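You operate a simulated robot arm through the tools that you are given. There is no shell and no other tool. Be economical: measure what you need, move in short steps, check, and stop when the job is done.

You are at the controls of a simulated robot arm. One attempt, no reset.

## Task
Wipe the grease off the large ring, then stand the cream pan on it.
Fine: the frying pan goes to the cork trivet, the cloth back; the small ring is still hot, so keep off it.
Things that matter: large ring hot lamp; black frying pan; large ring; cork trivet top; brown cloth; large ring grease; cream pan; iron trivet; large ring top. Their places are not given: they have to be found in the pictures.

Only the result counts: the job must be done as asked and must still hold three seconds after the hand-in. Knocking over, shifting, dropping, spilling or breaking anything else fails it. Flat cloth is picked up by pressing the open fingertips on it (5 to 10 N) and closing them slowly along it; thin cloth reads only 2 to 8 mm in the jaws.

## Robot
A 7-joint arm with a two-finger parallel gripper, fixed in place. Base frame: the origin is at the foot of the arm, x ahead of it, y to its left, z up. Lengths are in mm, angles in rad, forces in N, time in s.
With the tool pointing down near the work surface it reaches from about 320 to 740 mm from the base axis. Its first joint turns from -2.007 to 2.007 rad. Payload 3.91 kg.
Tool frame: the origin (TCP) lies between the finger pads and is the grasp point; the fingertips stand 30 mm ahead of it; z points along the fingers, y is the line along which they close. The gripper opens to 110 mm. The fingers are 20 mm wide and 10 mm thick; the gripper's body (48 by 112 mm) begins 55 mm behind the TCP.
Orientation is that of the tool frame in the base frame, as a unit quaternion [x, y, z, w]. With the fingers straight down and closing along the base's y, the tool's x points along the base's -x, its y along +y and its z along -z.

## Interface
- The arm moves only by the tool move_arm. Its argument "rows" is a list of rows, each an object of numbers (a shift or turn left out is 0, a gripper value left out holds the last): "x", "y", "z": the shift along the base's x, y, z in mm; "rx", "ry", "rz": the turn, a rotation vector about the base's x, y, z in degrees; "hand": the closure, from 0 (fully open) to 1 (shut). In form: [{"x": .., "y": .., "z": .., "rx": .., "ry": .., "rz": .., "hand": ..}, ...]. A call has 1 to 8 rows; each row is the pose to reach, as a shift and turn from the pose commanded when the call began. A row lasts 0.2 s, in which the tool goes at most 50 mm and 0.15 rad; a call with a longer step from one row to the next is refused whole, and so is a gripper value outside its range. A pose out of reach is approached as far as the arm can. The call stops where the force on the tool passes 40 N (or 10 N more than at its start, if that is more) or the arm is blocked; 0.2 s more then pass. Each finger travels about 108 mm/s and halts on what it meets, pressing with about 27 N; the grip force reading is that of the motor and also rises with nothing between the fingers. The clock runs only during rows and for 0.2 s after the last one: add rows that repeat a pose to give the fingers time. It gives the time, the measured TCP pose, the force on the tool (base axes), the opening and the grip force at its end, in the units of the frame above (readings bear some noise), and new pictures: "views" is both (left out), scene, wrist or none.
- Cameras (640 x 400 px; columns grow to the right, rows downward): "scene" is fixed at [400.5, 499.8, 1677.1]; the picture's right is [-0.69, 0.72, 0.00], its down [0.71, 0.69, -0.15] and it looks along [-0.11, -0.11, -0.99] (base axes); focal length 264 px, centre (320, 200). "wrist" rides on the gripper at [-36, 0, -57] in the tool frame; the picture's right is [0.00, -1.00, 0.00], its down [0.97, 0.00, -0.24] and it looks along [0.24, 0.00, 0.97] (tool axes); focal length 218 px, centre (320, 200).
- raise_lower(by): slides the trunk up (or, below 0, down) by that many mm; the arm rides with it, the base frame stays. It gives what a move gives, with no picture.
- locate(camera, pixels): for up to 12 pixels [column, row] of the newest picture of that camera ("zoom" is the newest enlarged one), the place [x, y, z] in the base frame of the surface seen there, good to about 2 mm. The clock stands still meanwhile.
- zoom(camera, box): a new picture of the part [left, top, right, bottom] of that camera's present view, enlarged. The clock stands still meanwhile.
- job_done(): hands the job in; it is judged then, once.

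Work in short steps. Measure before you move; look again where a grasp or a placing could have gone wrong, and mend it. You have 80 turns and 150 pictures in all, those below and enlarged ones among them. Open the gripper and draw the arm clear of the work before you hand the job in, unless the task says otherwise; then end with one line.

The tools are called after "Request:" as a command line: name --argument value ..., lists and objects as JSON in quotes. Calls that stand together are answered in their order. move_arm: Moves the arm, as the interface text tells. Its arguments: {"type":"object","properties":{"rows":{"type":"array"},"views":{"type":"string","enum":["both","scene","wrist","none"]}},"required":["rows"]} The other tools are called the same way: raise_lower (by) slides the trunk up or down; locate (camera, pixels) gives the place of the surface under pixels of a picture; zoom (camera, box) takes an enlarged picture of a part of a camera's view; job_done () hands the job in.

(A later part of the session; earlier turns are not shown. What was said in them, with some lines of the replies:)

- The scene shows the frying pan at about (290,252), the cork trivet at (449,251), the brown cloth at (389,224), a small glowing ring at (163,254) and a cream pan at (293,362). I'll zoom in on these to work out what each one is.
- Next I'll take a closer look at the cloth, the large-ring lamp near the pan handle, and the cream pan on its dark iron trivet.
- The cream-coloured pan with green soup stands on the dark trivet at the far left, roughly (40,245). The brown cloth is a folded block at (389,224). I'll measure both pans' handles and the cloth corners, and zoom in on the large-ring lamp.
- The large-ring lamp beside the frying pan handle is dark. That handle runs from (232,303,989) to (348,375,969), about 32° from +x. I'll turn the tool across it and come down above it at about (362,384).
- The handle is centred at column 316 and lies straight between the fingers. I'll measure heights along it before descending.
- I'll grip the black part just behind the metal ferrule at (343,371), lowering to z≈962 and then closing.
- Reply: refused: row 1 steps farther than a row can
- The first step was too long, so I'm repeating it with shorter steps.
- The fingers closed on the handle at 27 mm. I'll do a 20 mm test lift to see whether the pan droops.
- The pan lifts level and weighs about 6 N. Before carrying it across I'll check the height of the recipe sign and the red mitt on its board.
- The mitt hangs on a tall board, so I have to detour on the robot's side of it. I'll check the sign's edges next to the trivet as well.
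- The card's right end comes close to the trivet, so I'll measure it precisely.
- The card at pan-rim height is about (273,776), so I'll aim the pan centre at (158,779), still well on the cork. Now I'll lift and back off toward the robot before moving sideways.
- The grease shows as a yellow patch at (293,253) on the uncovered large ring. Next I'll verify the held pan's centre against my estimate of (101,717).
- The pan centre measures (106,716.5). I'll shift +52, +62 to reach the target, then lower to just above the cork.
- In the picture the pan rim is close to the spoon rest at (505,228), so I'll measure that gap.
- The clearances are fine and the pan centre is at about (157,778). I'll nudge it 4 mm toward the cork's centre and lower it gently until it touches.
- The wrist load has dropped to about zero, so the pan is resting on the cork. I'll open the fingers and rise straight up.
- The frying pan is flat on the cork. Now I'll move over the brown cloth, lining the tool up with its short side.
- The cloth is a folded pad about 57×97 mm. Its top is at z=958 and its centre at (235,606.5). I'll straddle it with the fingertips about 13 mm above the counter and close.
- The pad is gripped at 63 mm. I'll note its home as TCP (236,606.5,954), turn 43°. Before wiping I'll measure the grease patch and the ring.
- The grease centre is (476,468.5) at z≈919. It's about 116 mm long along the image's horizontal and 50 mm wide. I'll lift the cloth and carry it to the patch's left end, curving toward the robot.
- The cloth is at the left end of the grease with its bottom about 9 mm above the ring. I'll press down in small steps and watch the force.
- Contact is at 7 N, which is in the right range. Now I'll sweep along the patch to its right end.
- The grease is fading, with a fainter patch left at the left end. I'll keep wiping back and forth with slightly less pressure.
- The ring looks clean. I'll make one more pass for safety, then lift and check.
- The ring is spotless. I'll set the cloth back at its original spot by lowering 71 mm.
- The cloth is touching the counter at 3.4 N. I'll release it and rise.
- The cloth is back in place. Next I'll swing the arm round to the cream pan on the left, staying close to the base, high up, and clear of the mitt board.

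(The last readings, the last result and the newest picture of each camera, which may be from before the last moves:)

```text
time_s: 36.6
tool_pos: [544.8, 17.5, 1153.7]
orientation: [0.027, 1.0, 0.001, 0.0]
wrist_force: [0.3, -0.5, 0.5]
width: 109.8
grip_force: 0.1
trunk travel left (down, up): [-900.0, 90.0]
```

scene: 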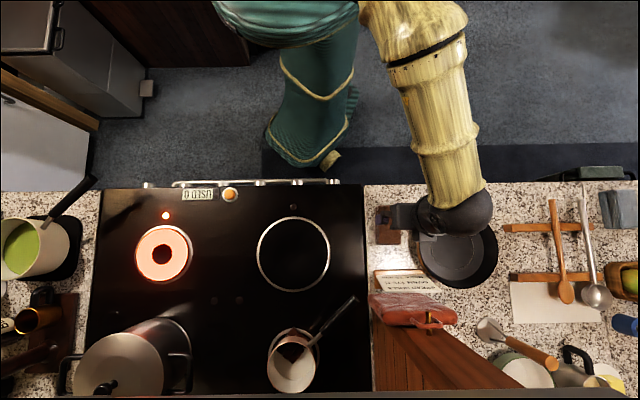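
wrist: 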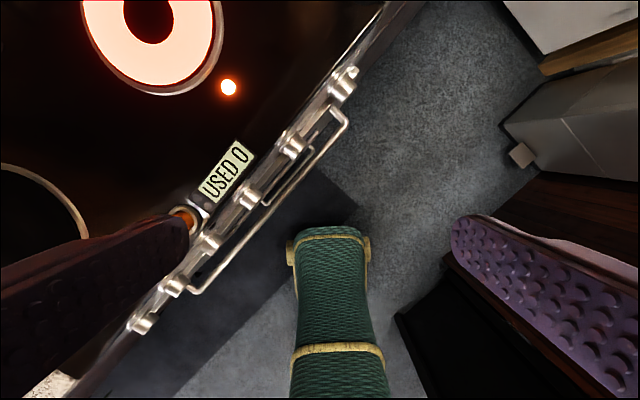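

I'll tilt the fingers 40° outward and advance until the cream pan's handle comes into view.

Request:
move_arm --rows '[{"x": 25, "y": -7, "ry": -8}, {"x": 50, "y": -14, "ry": -16}, {"x": 75, "y": -21, "ry": -24}, {"x": 100, "y": -28, "ry": -32}, {"x": 125, "y": -35, "ry": -40}, {"x": 150, "y": -40, "ry": -40}, {"x": 150, "y": -40, "ry": -40}]'

```text
time_s: 38.2
tool_pos: [695.2, -20.0, 1153.1]
orientation: [0.025, 0.939, 0.008, 0.342]
wrist_force: [-0.3, 0.1, 0.6]
width: 110.1
grip_force: 0.1
trunk travel left (down, up): [-900.0, 90.0]
```

scene: 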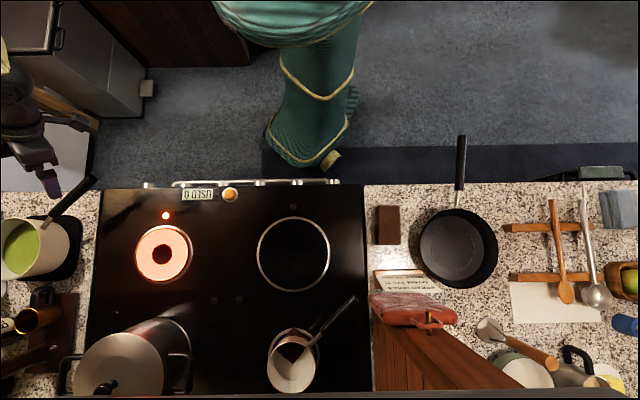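
wrist: 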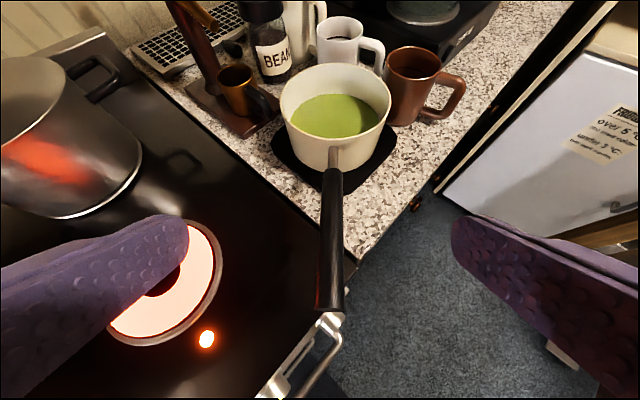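

The cream pan is in clear view, with its handle running from (330,310) up to (334,150). I'll measure the handle, rim, trivet and neighbouring mugs.

Request:
locate --camera "wrist" --pixels '[[329, 300], [330, 260], [331, 230], [332, 200], [333, 178], [335, 155], [335, 62], [280, 105], [391, 105], [336, 120], [390, 120], [336, 145]]'

Request:
zoom --camera "wrist" --box '[220, 0, 480, 200]'

```text
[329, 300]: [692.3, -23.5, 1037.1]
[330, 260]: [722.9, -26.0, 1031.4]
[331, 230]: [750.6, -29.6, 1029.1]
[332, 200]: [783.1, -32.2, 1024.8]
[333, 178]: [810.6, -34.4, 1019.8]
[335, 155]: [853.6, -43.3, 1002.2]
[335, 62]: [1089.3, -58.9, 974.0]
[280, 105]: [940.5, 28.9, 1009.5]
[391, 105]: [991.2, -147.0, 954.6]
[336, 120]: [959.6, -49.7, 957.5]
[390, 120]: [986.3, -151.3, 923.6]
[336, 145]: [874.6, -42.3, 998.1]
```

```text
2.00 times, centred on (350, 100) of wrist
```

zoom: 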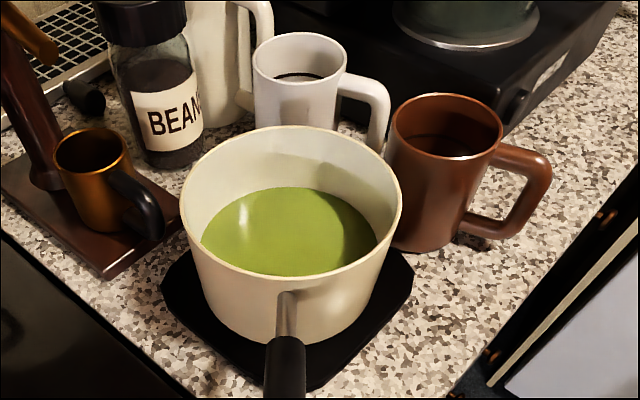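

The handle axis passes through about (792,-32.5,1012), turned -5° from +x, and the soup sits 50 mm below the rim. I'll move above that point and then straddle the handle.

Request:
move_arm --rows '[{"x": 30, "y": -4, "z": -10, "rz": -1}, {"x": 60, "y": -8, "z": -20, "rz": -2}, {"x": 97, "y": -12.5, "z": -40, "rz": -2}, {"x": 97, "y": -12.5, "z": -75, "rz": -2}, {"x": 97, "y": -12.5, "z": -105, "rz": -2}, {"x": 97, "y": -12.5, "z": -105, "rz": -2}]'

```text
time_s: 39.6
tool_pos: [793.5, -31.6, 1051.3]
orientation: [0.041, 0.939, 0.003, 0.343]
wrist_force: [-0.9, 0.2, 0.6]
width: 109.9
grip_force: 0.0
trunk travel left (down, up): [-900.0, 90.0]
```

scene: 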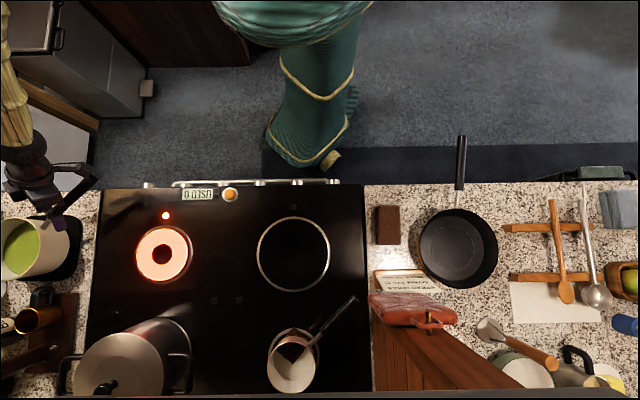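
wrist: 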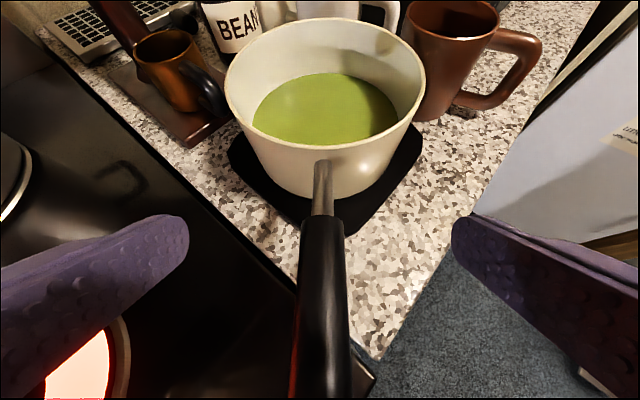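

The handle is centred between the fingers at column 322. I'll lower the last 34 mm and close gently.

Request:
move_arm --rows '[{"z": -18}, {"z": -34}, {"z": -34, "hand": 0.4}, {"z": -34, "hand": 0.7}, {"z": -34, "hand": 0.85}, {"z": -34, "hand": 1}, {"z": -34, "hand": 1}]'

```text
time_s: 41.2
tool_pos: [793.4, -32.6, 1013.9]
orientation: [0.041, 0.939, 0.003, 0.342]
wrist_force: [-0.6, -1.0, 0.0]
width: 26.9
grip_force: 27.0
trunk travel left (down, up): [-900.0, 90.0]
```

scene: 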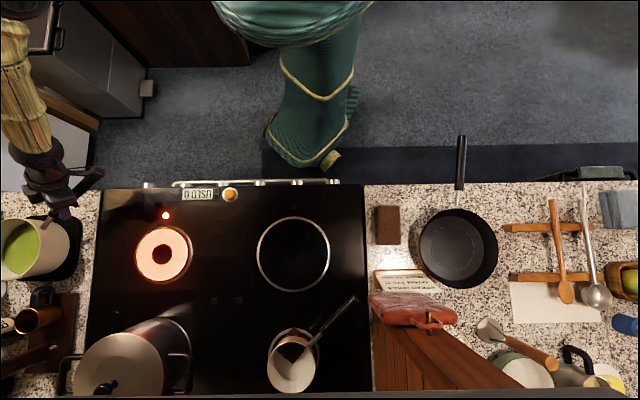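
wrist: 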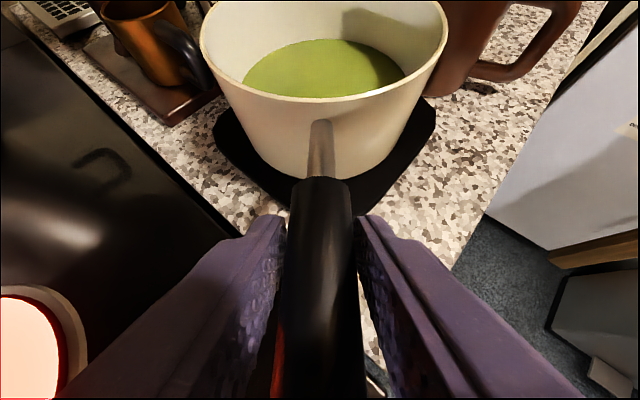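

I have a firm grip at 27 mm. I'll test-lift slowly by 15 mm and see whether the pan tilts in the jaws.

Request:
move_arm --rows '[{"z": 3}, {"z": 6}, {"z": 10}, {"z": 15}, {"z": 15}]'

```text
time_s: 42.4
tool_pos: [792.4, -32.5, 1027.2]
orientation: [0.041, 0.939, 0.003, 0.341]
wrist_force: [-1.1, 1.6, -5.5]
width: 26.7
grip_force: 27.2
trunk travel left (down, up): [-900.0, 90.0]
```

scene: 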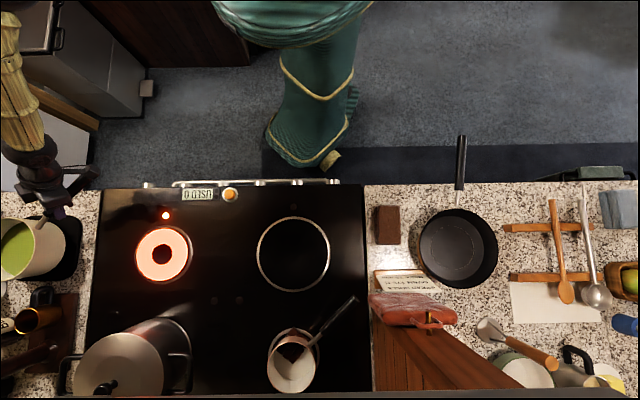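
wrist: 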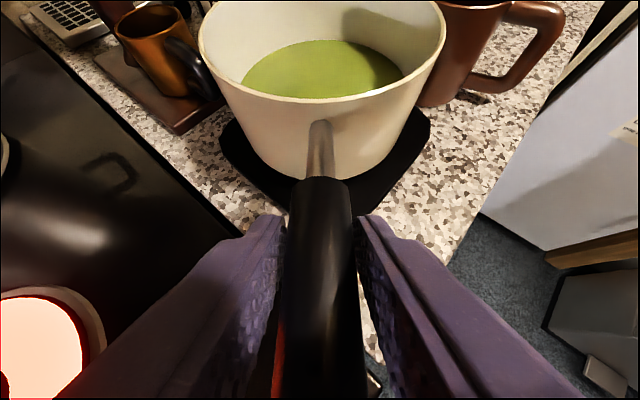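

The pan lifts level at about 5.5 N, with no rotation in the jaws. I'll raise it smoothly and begin drawing it back toward the robot.

Request:
move_arm --rows '[{"z": 12}, {"z": 28}, {"z": 46}, {"z": 62}, {"x": -12, "y": 1, "z": 70}, {"x": -32, "y": 3, "z": 72}, {"x": -56, "y": 5, "z": 72}, {"x": -82, "y": 7.5, "z": 72}]' --views "none"

Request:
move_arm --rows '[{"x": -28, "y": 2.5}, {"x": -56, "y": 5}, {"x": -84, "y": 7.5}, {"x": -112, "y": 10}, {"x": -140, "y": 12.5}, {"x": -168, "y": 15}, {"x": -196, "y": 17.5}, {"x": -224, "y": 20}]'

```text
time_s: 44.2
tool_pos: [710.9, -24.8, 1101.7]
orientation: [0.041, 0.939, 0.002, 0.342]
wrist_force: [0.1, -0.4, -3.4]
width: 26.9
grip_force: 26.9
trunk travel left (down, up): [-900.0, 90.0]
```

```text
time_s: 46.0
tool_pos: [485.9, -5.0, 1102.6]
orientation: [0.041, 0.939, 0.003, 0.342]
wrist_force: [-0.2, 0.5, -4.6]
width: 26.9
grip_force: 27.0
trunk travel left (down, up): [-900.0, 90.0]
```

scene: 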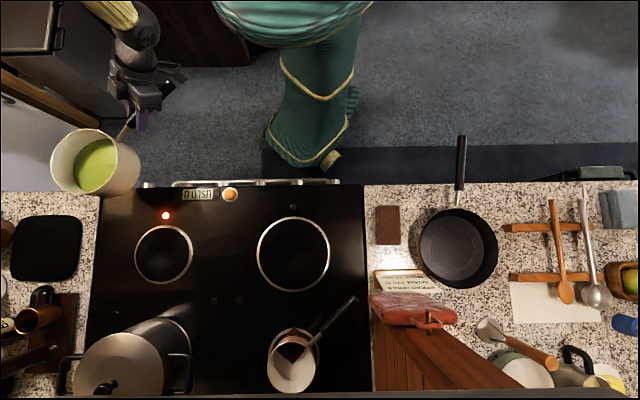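
wrist: 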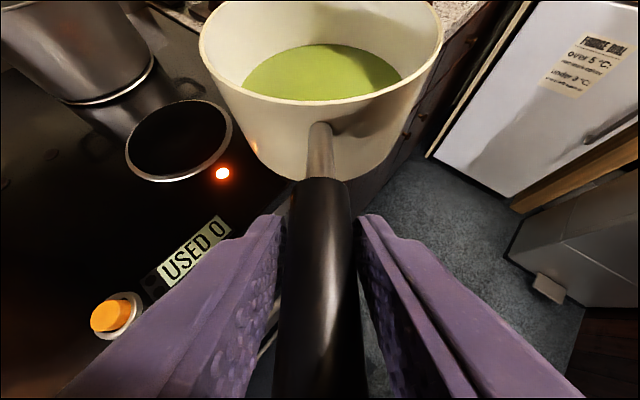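

The pan is over the front edge and still level. I'll draw it in a little more and then swing it round in an arc along the front of the hob, away from the small ring.

Request:
move_arm --rows '[{"x": -25, "y": 2}, {"x": -50, "y": 4}, {"x": -68, "y": 10, "rz": 1}, {"x": -70.6, "y": 26.8, "rz": 3.5}, {"x": -72.3, "y": 48.5, "rz": 7}, {"x": -75.1, "y": 70.1, "rz": 10.5}, {"x": -79.1, "y": 91.5, "rz": 14}, {"x": -84.2, "y": 112.7, "rz": 17.5}]' --views "none"

Request:
move_arm --rows '[{"x": -7.3, "y": 24.3, "rz": 3.5}, {"x": -16.1, "y": 48.1, "rz": 7}, {"x": -26.3, "y": 71.4, "rz": 10.5}, {"x": -38, "y": 94, "rz": 14}, {"x": -50.9, "y": 115.8, "rz": 17.5}, {"x": -65.2, "y": 136.8, "rz": 21}, {"x": -80.8, "y": 156.9, "rz": 24.5}, {"x": -97.6, "y": 176, "rz": 28}]'

```text
time_s: 47.8
tool_pos: [445.9, 125.0, 1091.3]
orientation: [-0.103, 0.935, 0.054, 0.336]
wrist_force: [0.0, -0.4, -5.4]
width: 27.1
grip_force: 26.9
out of reach, approached as far as the arm can: row 1, 2, 3, 4, 5, 6, 7, 8
trunk travel left (down, up): [-900.0, 90.0]
```

```text
time_s: 49.6
tool_pos: [348.7, 300.6, 1091.8]
orientation: [-0.325, 0.882, 0.135, 0.314]
wrist_force: [0.1, -0.6, -5.4]
width: 26.7
grip_force: 26.8
trunk travel left (down, up): [-900.0, 90.0]
```

scene: 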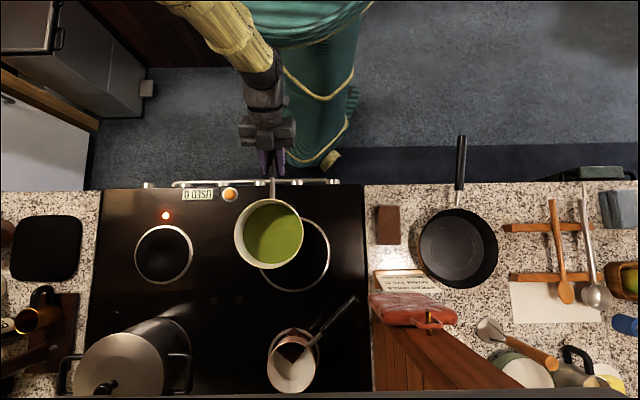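
wrist: 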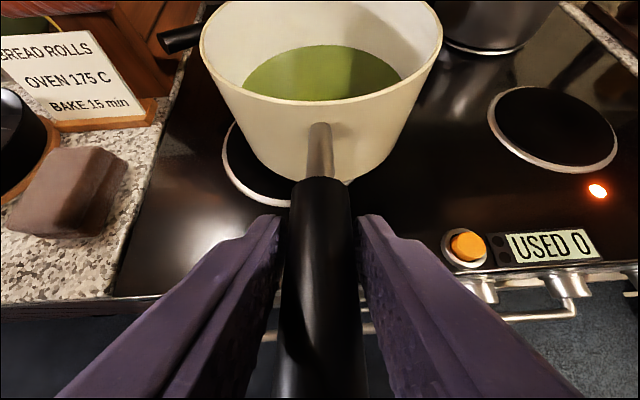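

The arm held its tightest reach and the pan is still level. I'll measure where the pan's rim is relative to the ring.

Request:
locate --camera "scene" --pixels '[[235, 235], [302, 230], [250, 206], [286, 203], [255, 265], [290, 262], [268, 267], [258, 253], [331, 253], [293, 217], [293, 291]]'

Request:
zoom --camera "scene" --box '[220, 160, 340, 300]'

```text
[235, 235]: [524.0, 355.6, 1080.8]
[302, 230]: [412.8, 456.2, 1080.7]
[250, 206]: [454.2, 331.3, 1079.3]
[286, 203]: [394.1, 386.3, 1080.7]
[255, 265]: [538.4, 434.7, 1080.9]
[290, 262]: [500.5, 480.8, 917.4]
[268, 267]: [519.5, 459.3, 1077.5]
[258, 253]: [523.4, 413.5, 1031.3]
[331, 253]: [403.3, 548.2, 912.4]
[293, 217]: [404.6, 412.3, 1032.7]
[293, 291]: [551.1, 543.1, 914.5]
```

```text
2.86 times, centred on (280, 230) of scene
```

zoom: 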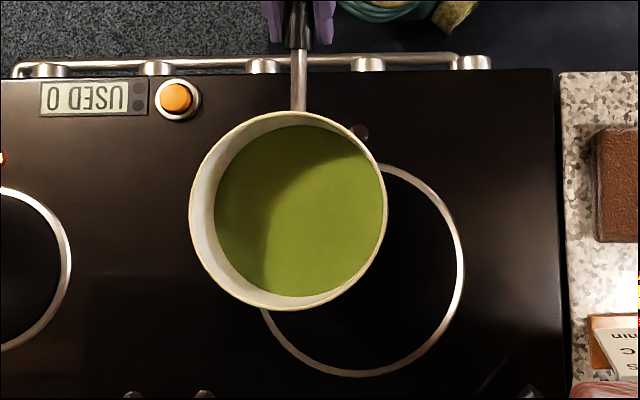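

The rim is level at z≈1080, centred at about (468,404.5). The ring centre is (478,471), so I'll shift (+10,+66.5) and read the empty iron trivet's height for reference.

Request:
move_arm --rows '[{"x": 2, "y": 14}, {"x": 5, "y": 34}, {"x": 8, "y": 54}, {"x": 10, "y": 66.5}, {"x": 10, "y": 66.5, "z": -15}, {"x": 10, "y": 66.5, "z": -30}, {"x": 10, "y": 66.5, "z": -30}]'

Request:
locate --camera "scene" --pixels '[[46, 248], [30, 230], [60, 270], [293, 240]]'

Request:
zoom --camera "scene" --box '[220, 160, 340, 300]'

```text
time_s: 51.2
tool_pos: [359.7, 366.2, 1061.0]
orientation: [-0.325, 0.882, 0.135, 0.314]
wrist_force: [-0.3, -0.5, -5.1]
width: 26.8
grip_force: 26.8
trunk travel left (down, up): [-900.0, 90.0]
```

scene: 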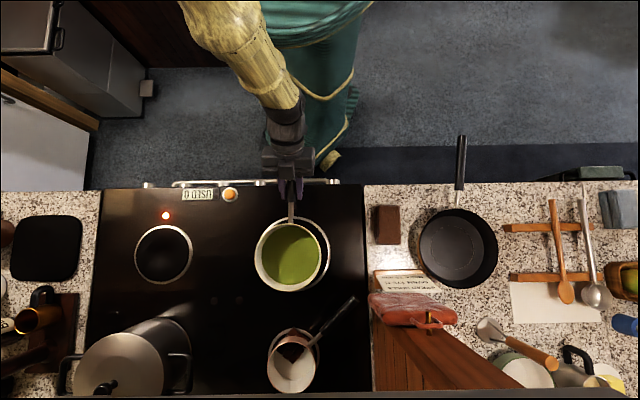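
wrist: 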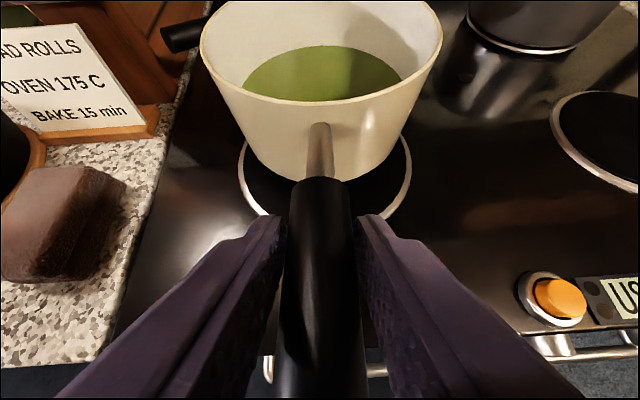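

```text
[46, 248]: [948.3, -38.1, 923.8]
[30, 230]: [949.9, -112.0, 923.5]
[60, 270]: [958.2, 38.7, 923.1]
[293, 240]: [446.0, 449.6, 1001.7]
```

```text
2.86 times, centred on (280, 230) of scene
```

zoom: 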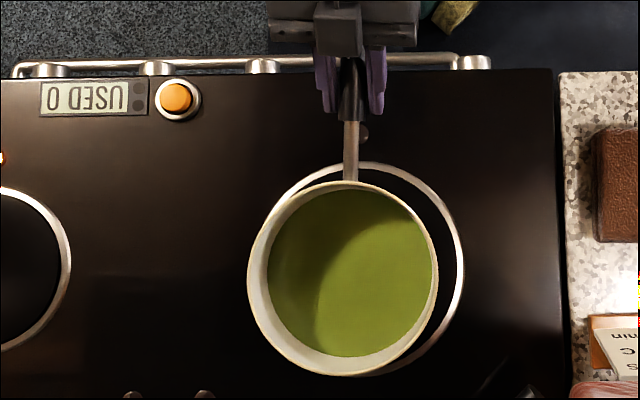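

The pan centre is now at about (479.5,471), right over the ring. Its base should land about 44 mm lower, so I'll descend gently to just above contact and then touch down.

Request:
move_arm --rows '[{"z": -12}, {"z": -24}, {"z": -34}, {"z": -40}, {"z": -43}, {"z": -44.5}, {"z": -44.5}]' --views "none"

```text
time_s: 52.8
tool_pos: [359.8, 366.4, 1016.6]
orientation: [-0.325, 0.882, 0.135, 0.314]
wrist_force: [0.2, 0.1, -5.9]
width: 26.6
grip_force: 27.3
trunk travel left (down, up): [-900.0, 90.0]
```

The wrist still carries the full weight, so the pan isn't down yet. I'll lower it in 1 mm steps.

Request:
move_arm --rows '[{"z": -1}, {"z": -2}, {"z": -3}, {"z": -3}]' --views "none"

```text
time_s: 53.8
tool_pos: [359.1, 367.3, 1015.6]
orientation: [-0.325, 0.881, 0.136, 0.315]
wrist_force: [-1.7, -0.9, 2.1]
width: 26.7
grip_force: 27.1
trunk travel left (down, up): [-900.0, 90.0]
```

It has made contact, with the load changing from -5.9 to +2 N. I'll check that it sits level before releasing.

Request:
zoom --camera "scene" --box '[220, 160, 340, 300]'

Request:
locate --camera "zoom" --pixels '[[262, 280], [440, 280], [345, 378], [310, 200], [385, 205]]'

```text
2.86 times, centred on (280, 230) of scene
```

zoom: 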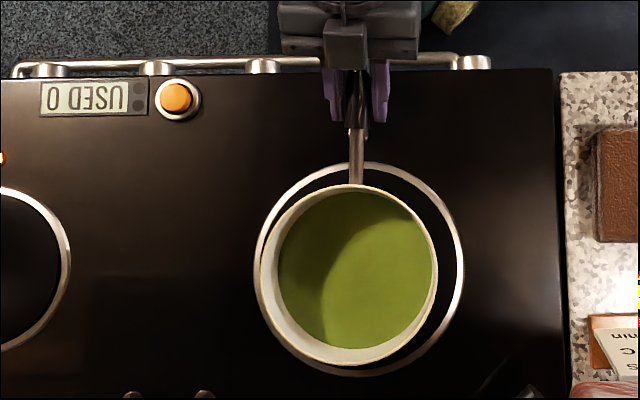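

```text
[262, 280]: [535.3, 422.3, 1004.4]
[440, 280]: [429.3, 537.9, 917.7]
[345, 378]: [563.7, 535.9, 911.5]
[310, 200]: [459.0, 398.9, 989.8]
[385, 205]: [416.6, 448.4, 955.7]
```

The rim is at z≈1004, as expected for a seated pan. I'll release and lift straight up.

Request:
move_arm --rows '[{"z": 1, "hand": 0.7}, {"z": 1, "hand": 0.5}, {"z": 1, "hand": 0.2}, {"z": 1, "hand": 0}, {"z": 1, "hand": 0}, {"z": 35}, {"z": 75}, {"z": 115}]'

```text
time_s: 55.6
tool_pos: [358.2, 365.3, 1129.2]
orientation: [-0.324, 0.882, 0.135, 0.315]
wrist_force: [0.1, -0.1, -0.4]
width: 110.2
grip_force: 0.1
trunk travel left (down, up): [-900.0, 90.0]
```

scene: 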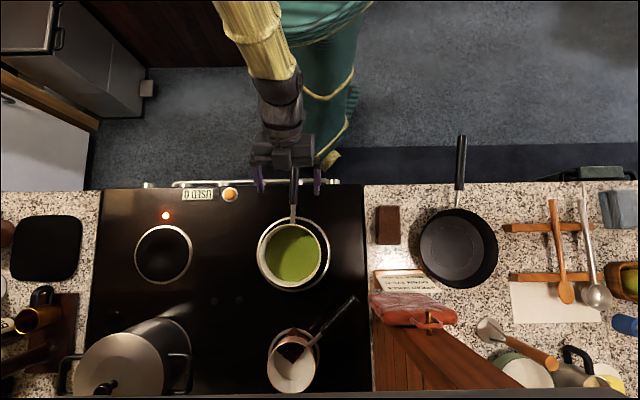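
wrist: 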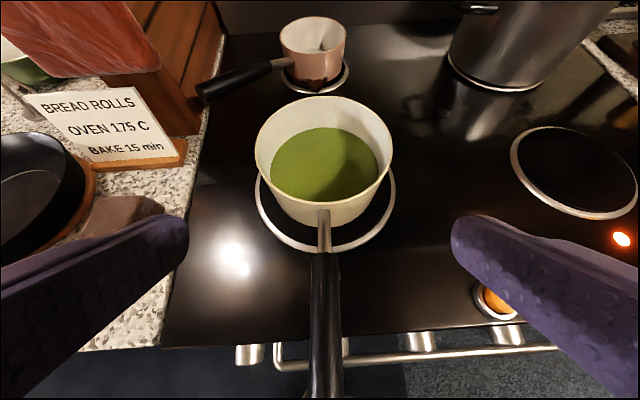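

The cream pan is centred on the ring, and the cloth and frying pan are in place. I'll raise the arm well clear and take a final look.

Request:
move_arm --rows '[{"z": 40}, {"z": 80}, {"z": 120}, {"z": 150}, {"z": 150}, {"z": 150}]'

Request:
zoom --camera "scene" --box '[230, 190, 510, 310]'

```text
time_s: 57.0
tool_pos: [358.2, 365.0, 1280.1]
orientation: [-0.326, 0.881, 0.135, 0.314]
wrist_force: [-0.7, 0.1, -0.5]
width: 110.0
grip_force: 0.0
trunk travel left (down, up): [-900.0, 90.0]
```

scene: 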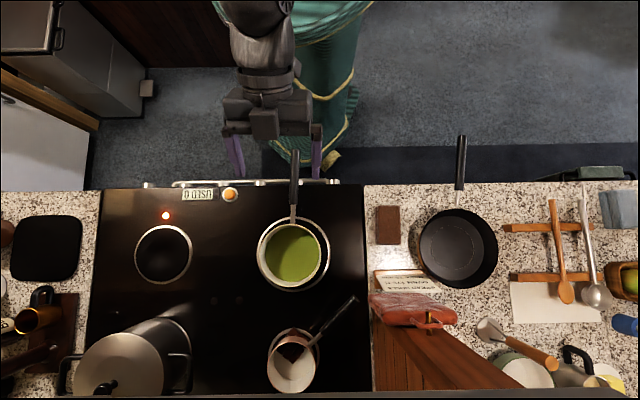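
wrist: 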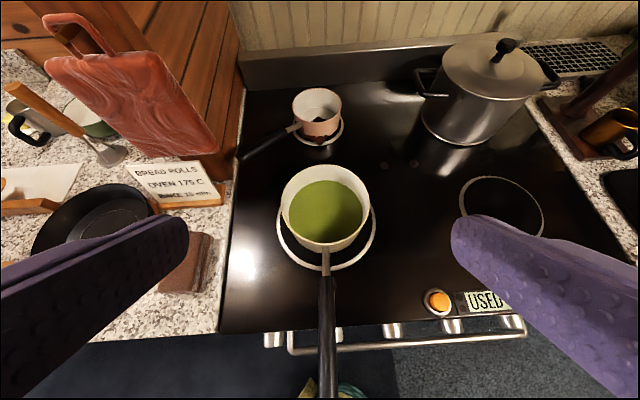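

```text
2.29 times, centred on (370, 250) of scene
```

zoom: 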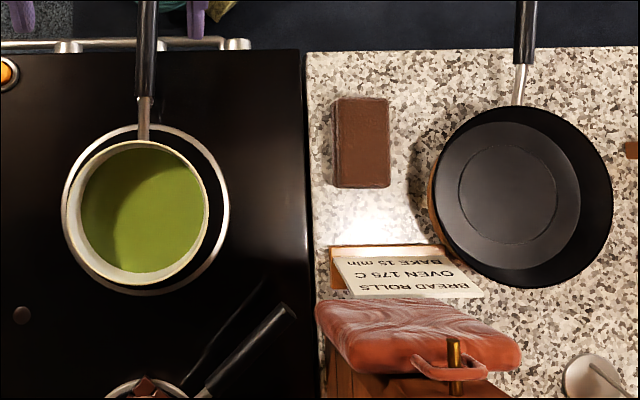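

Everything is where it should be and the gripper is open and clear, so I'm handing in.

Request:
job_done

```text
The job is handed in.
```

I wiped the large ring clean and stood the cream pan on it, with the soup still in it. The frying pan is on the cork trivet, set slightly off centre to clear the recipe card. The cloth is back in its place, and nothing touched the small ring.
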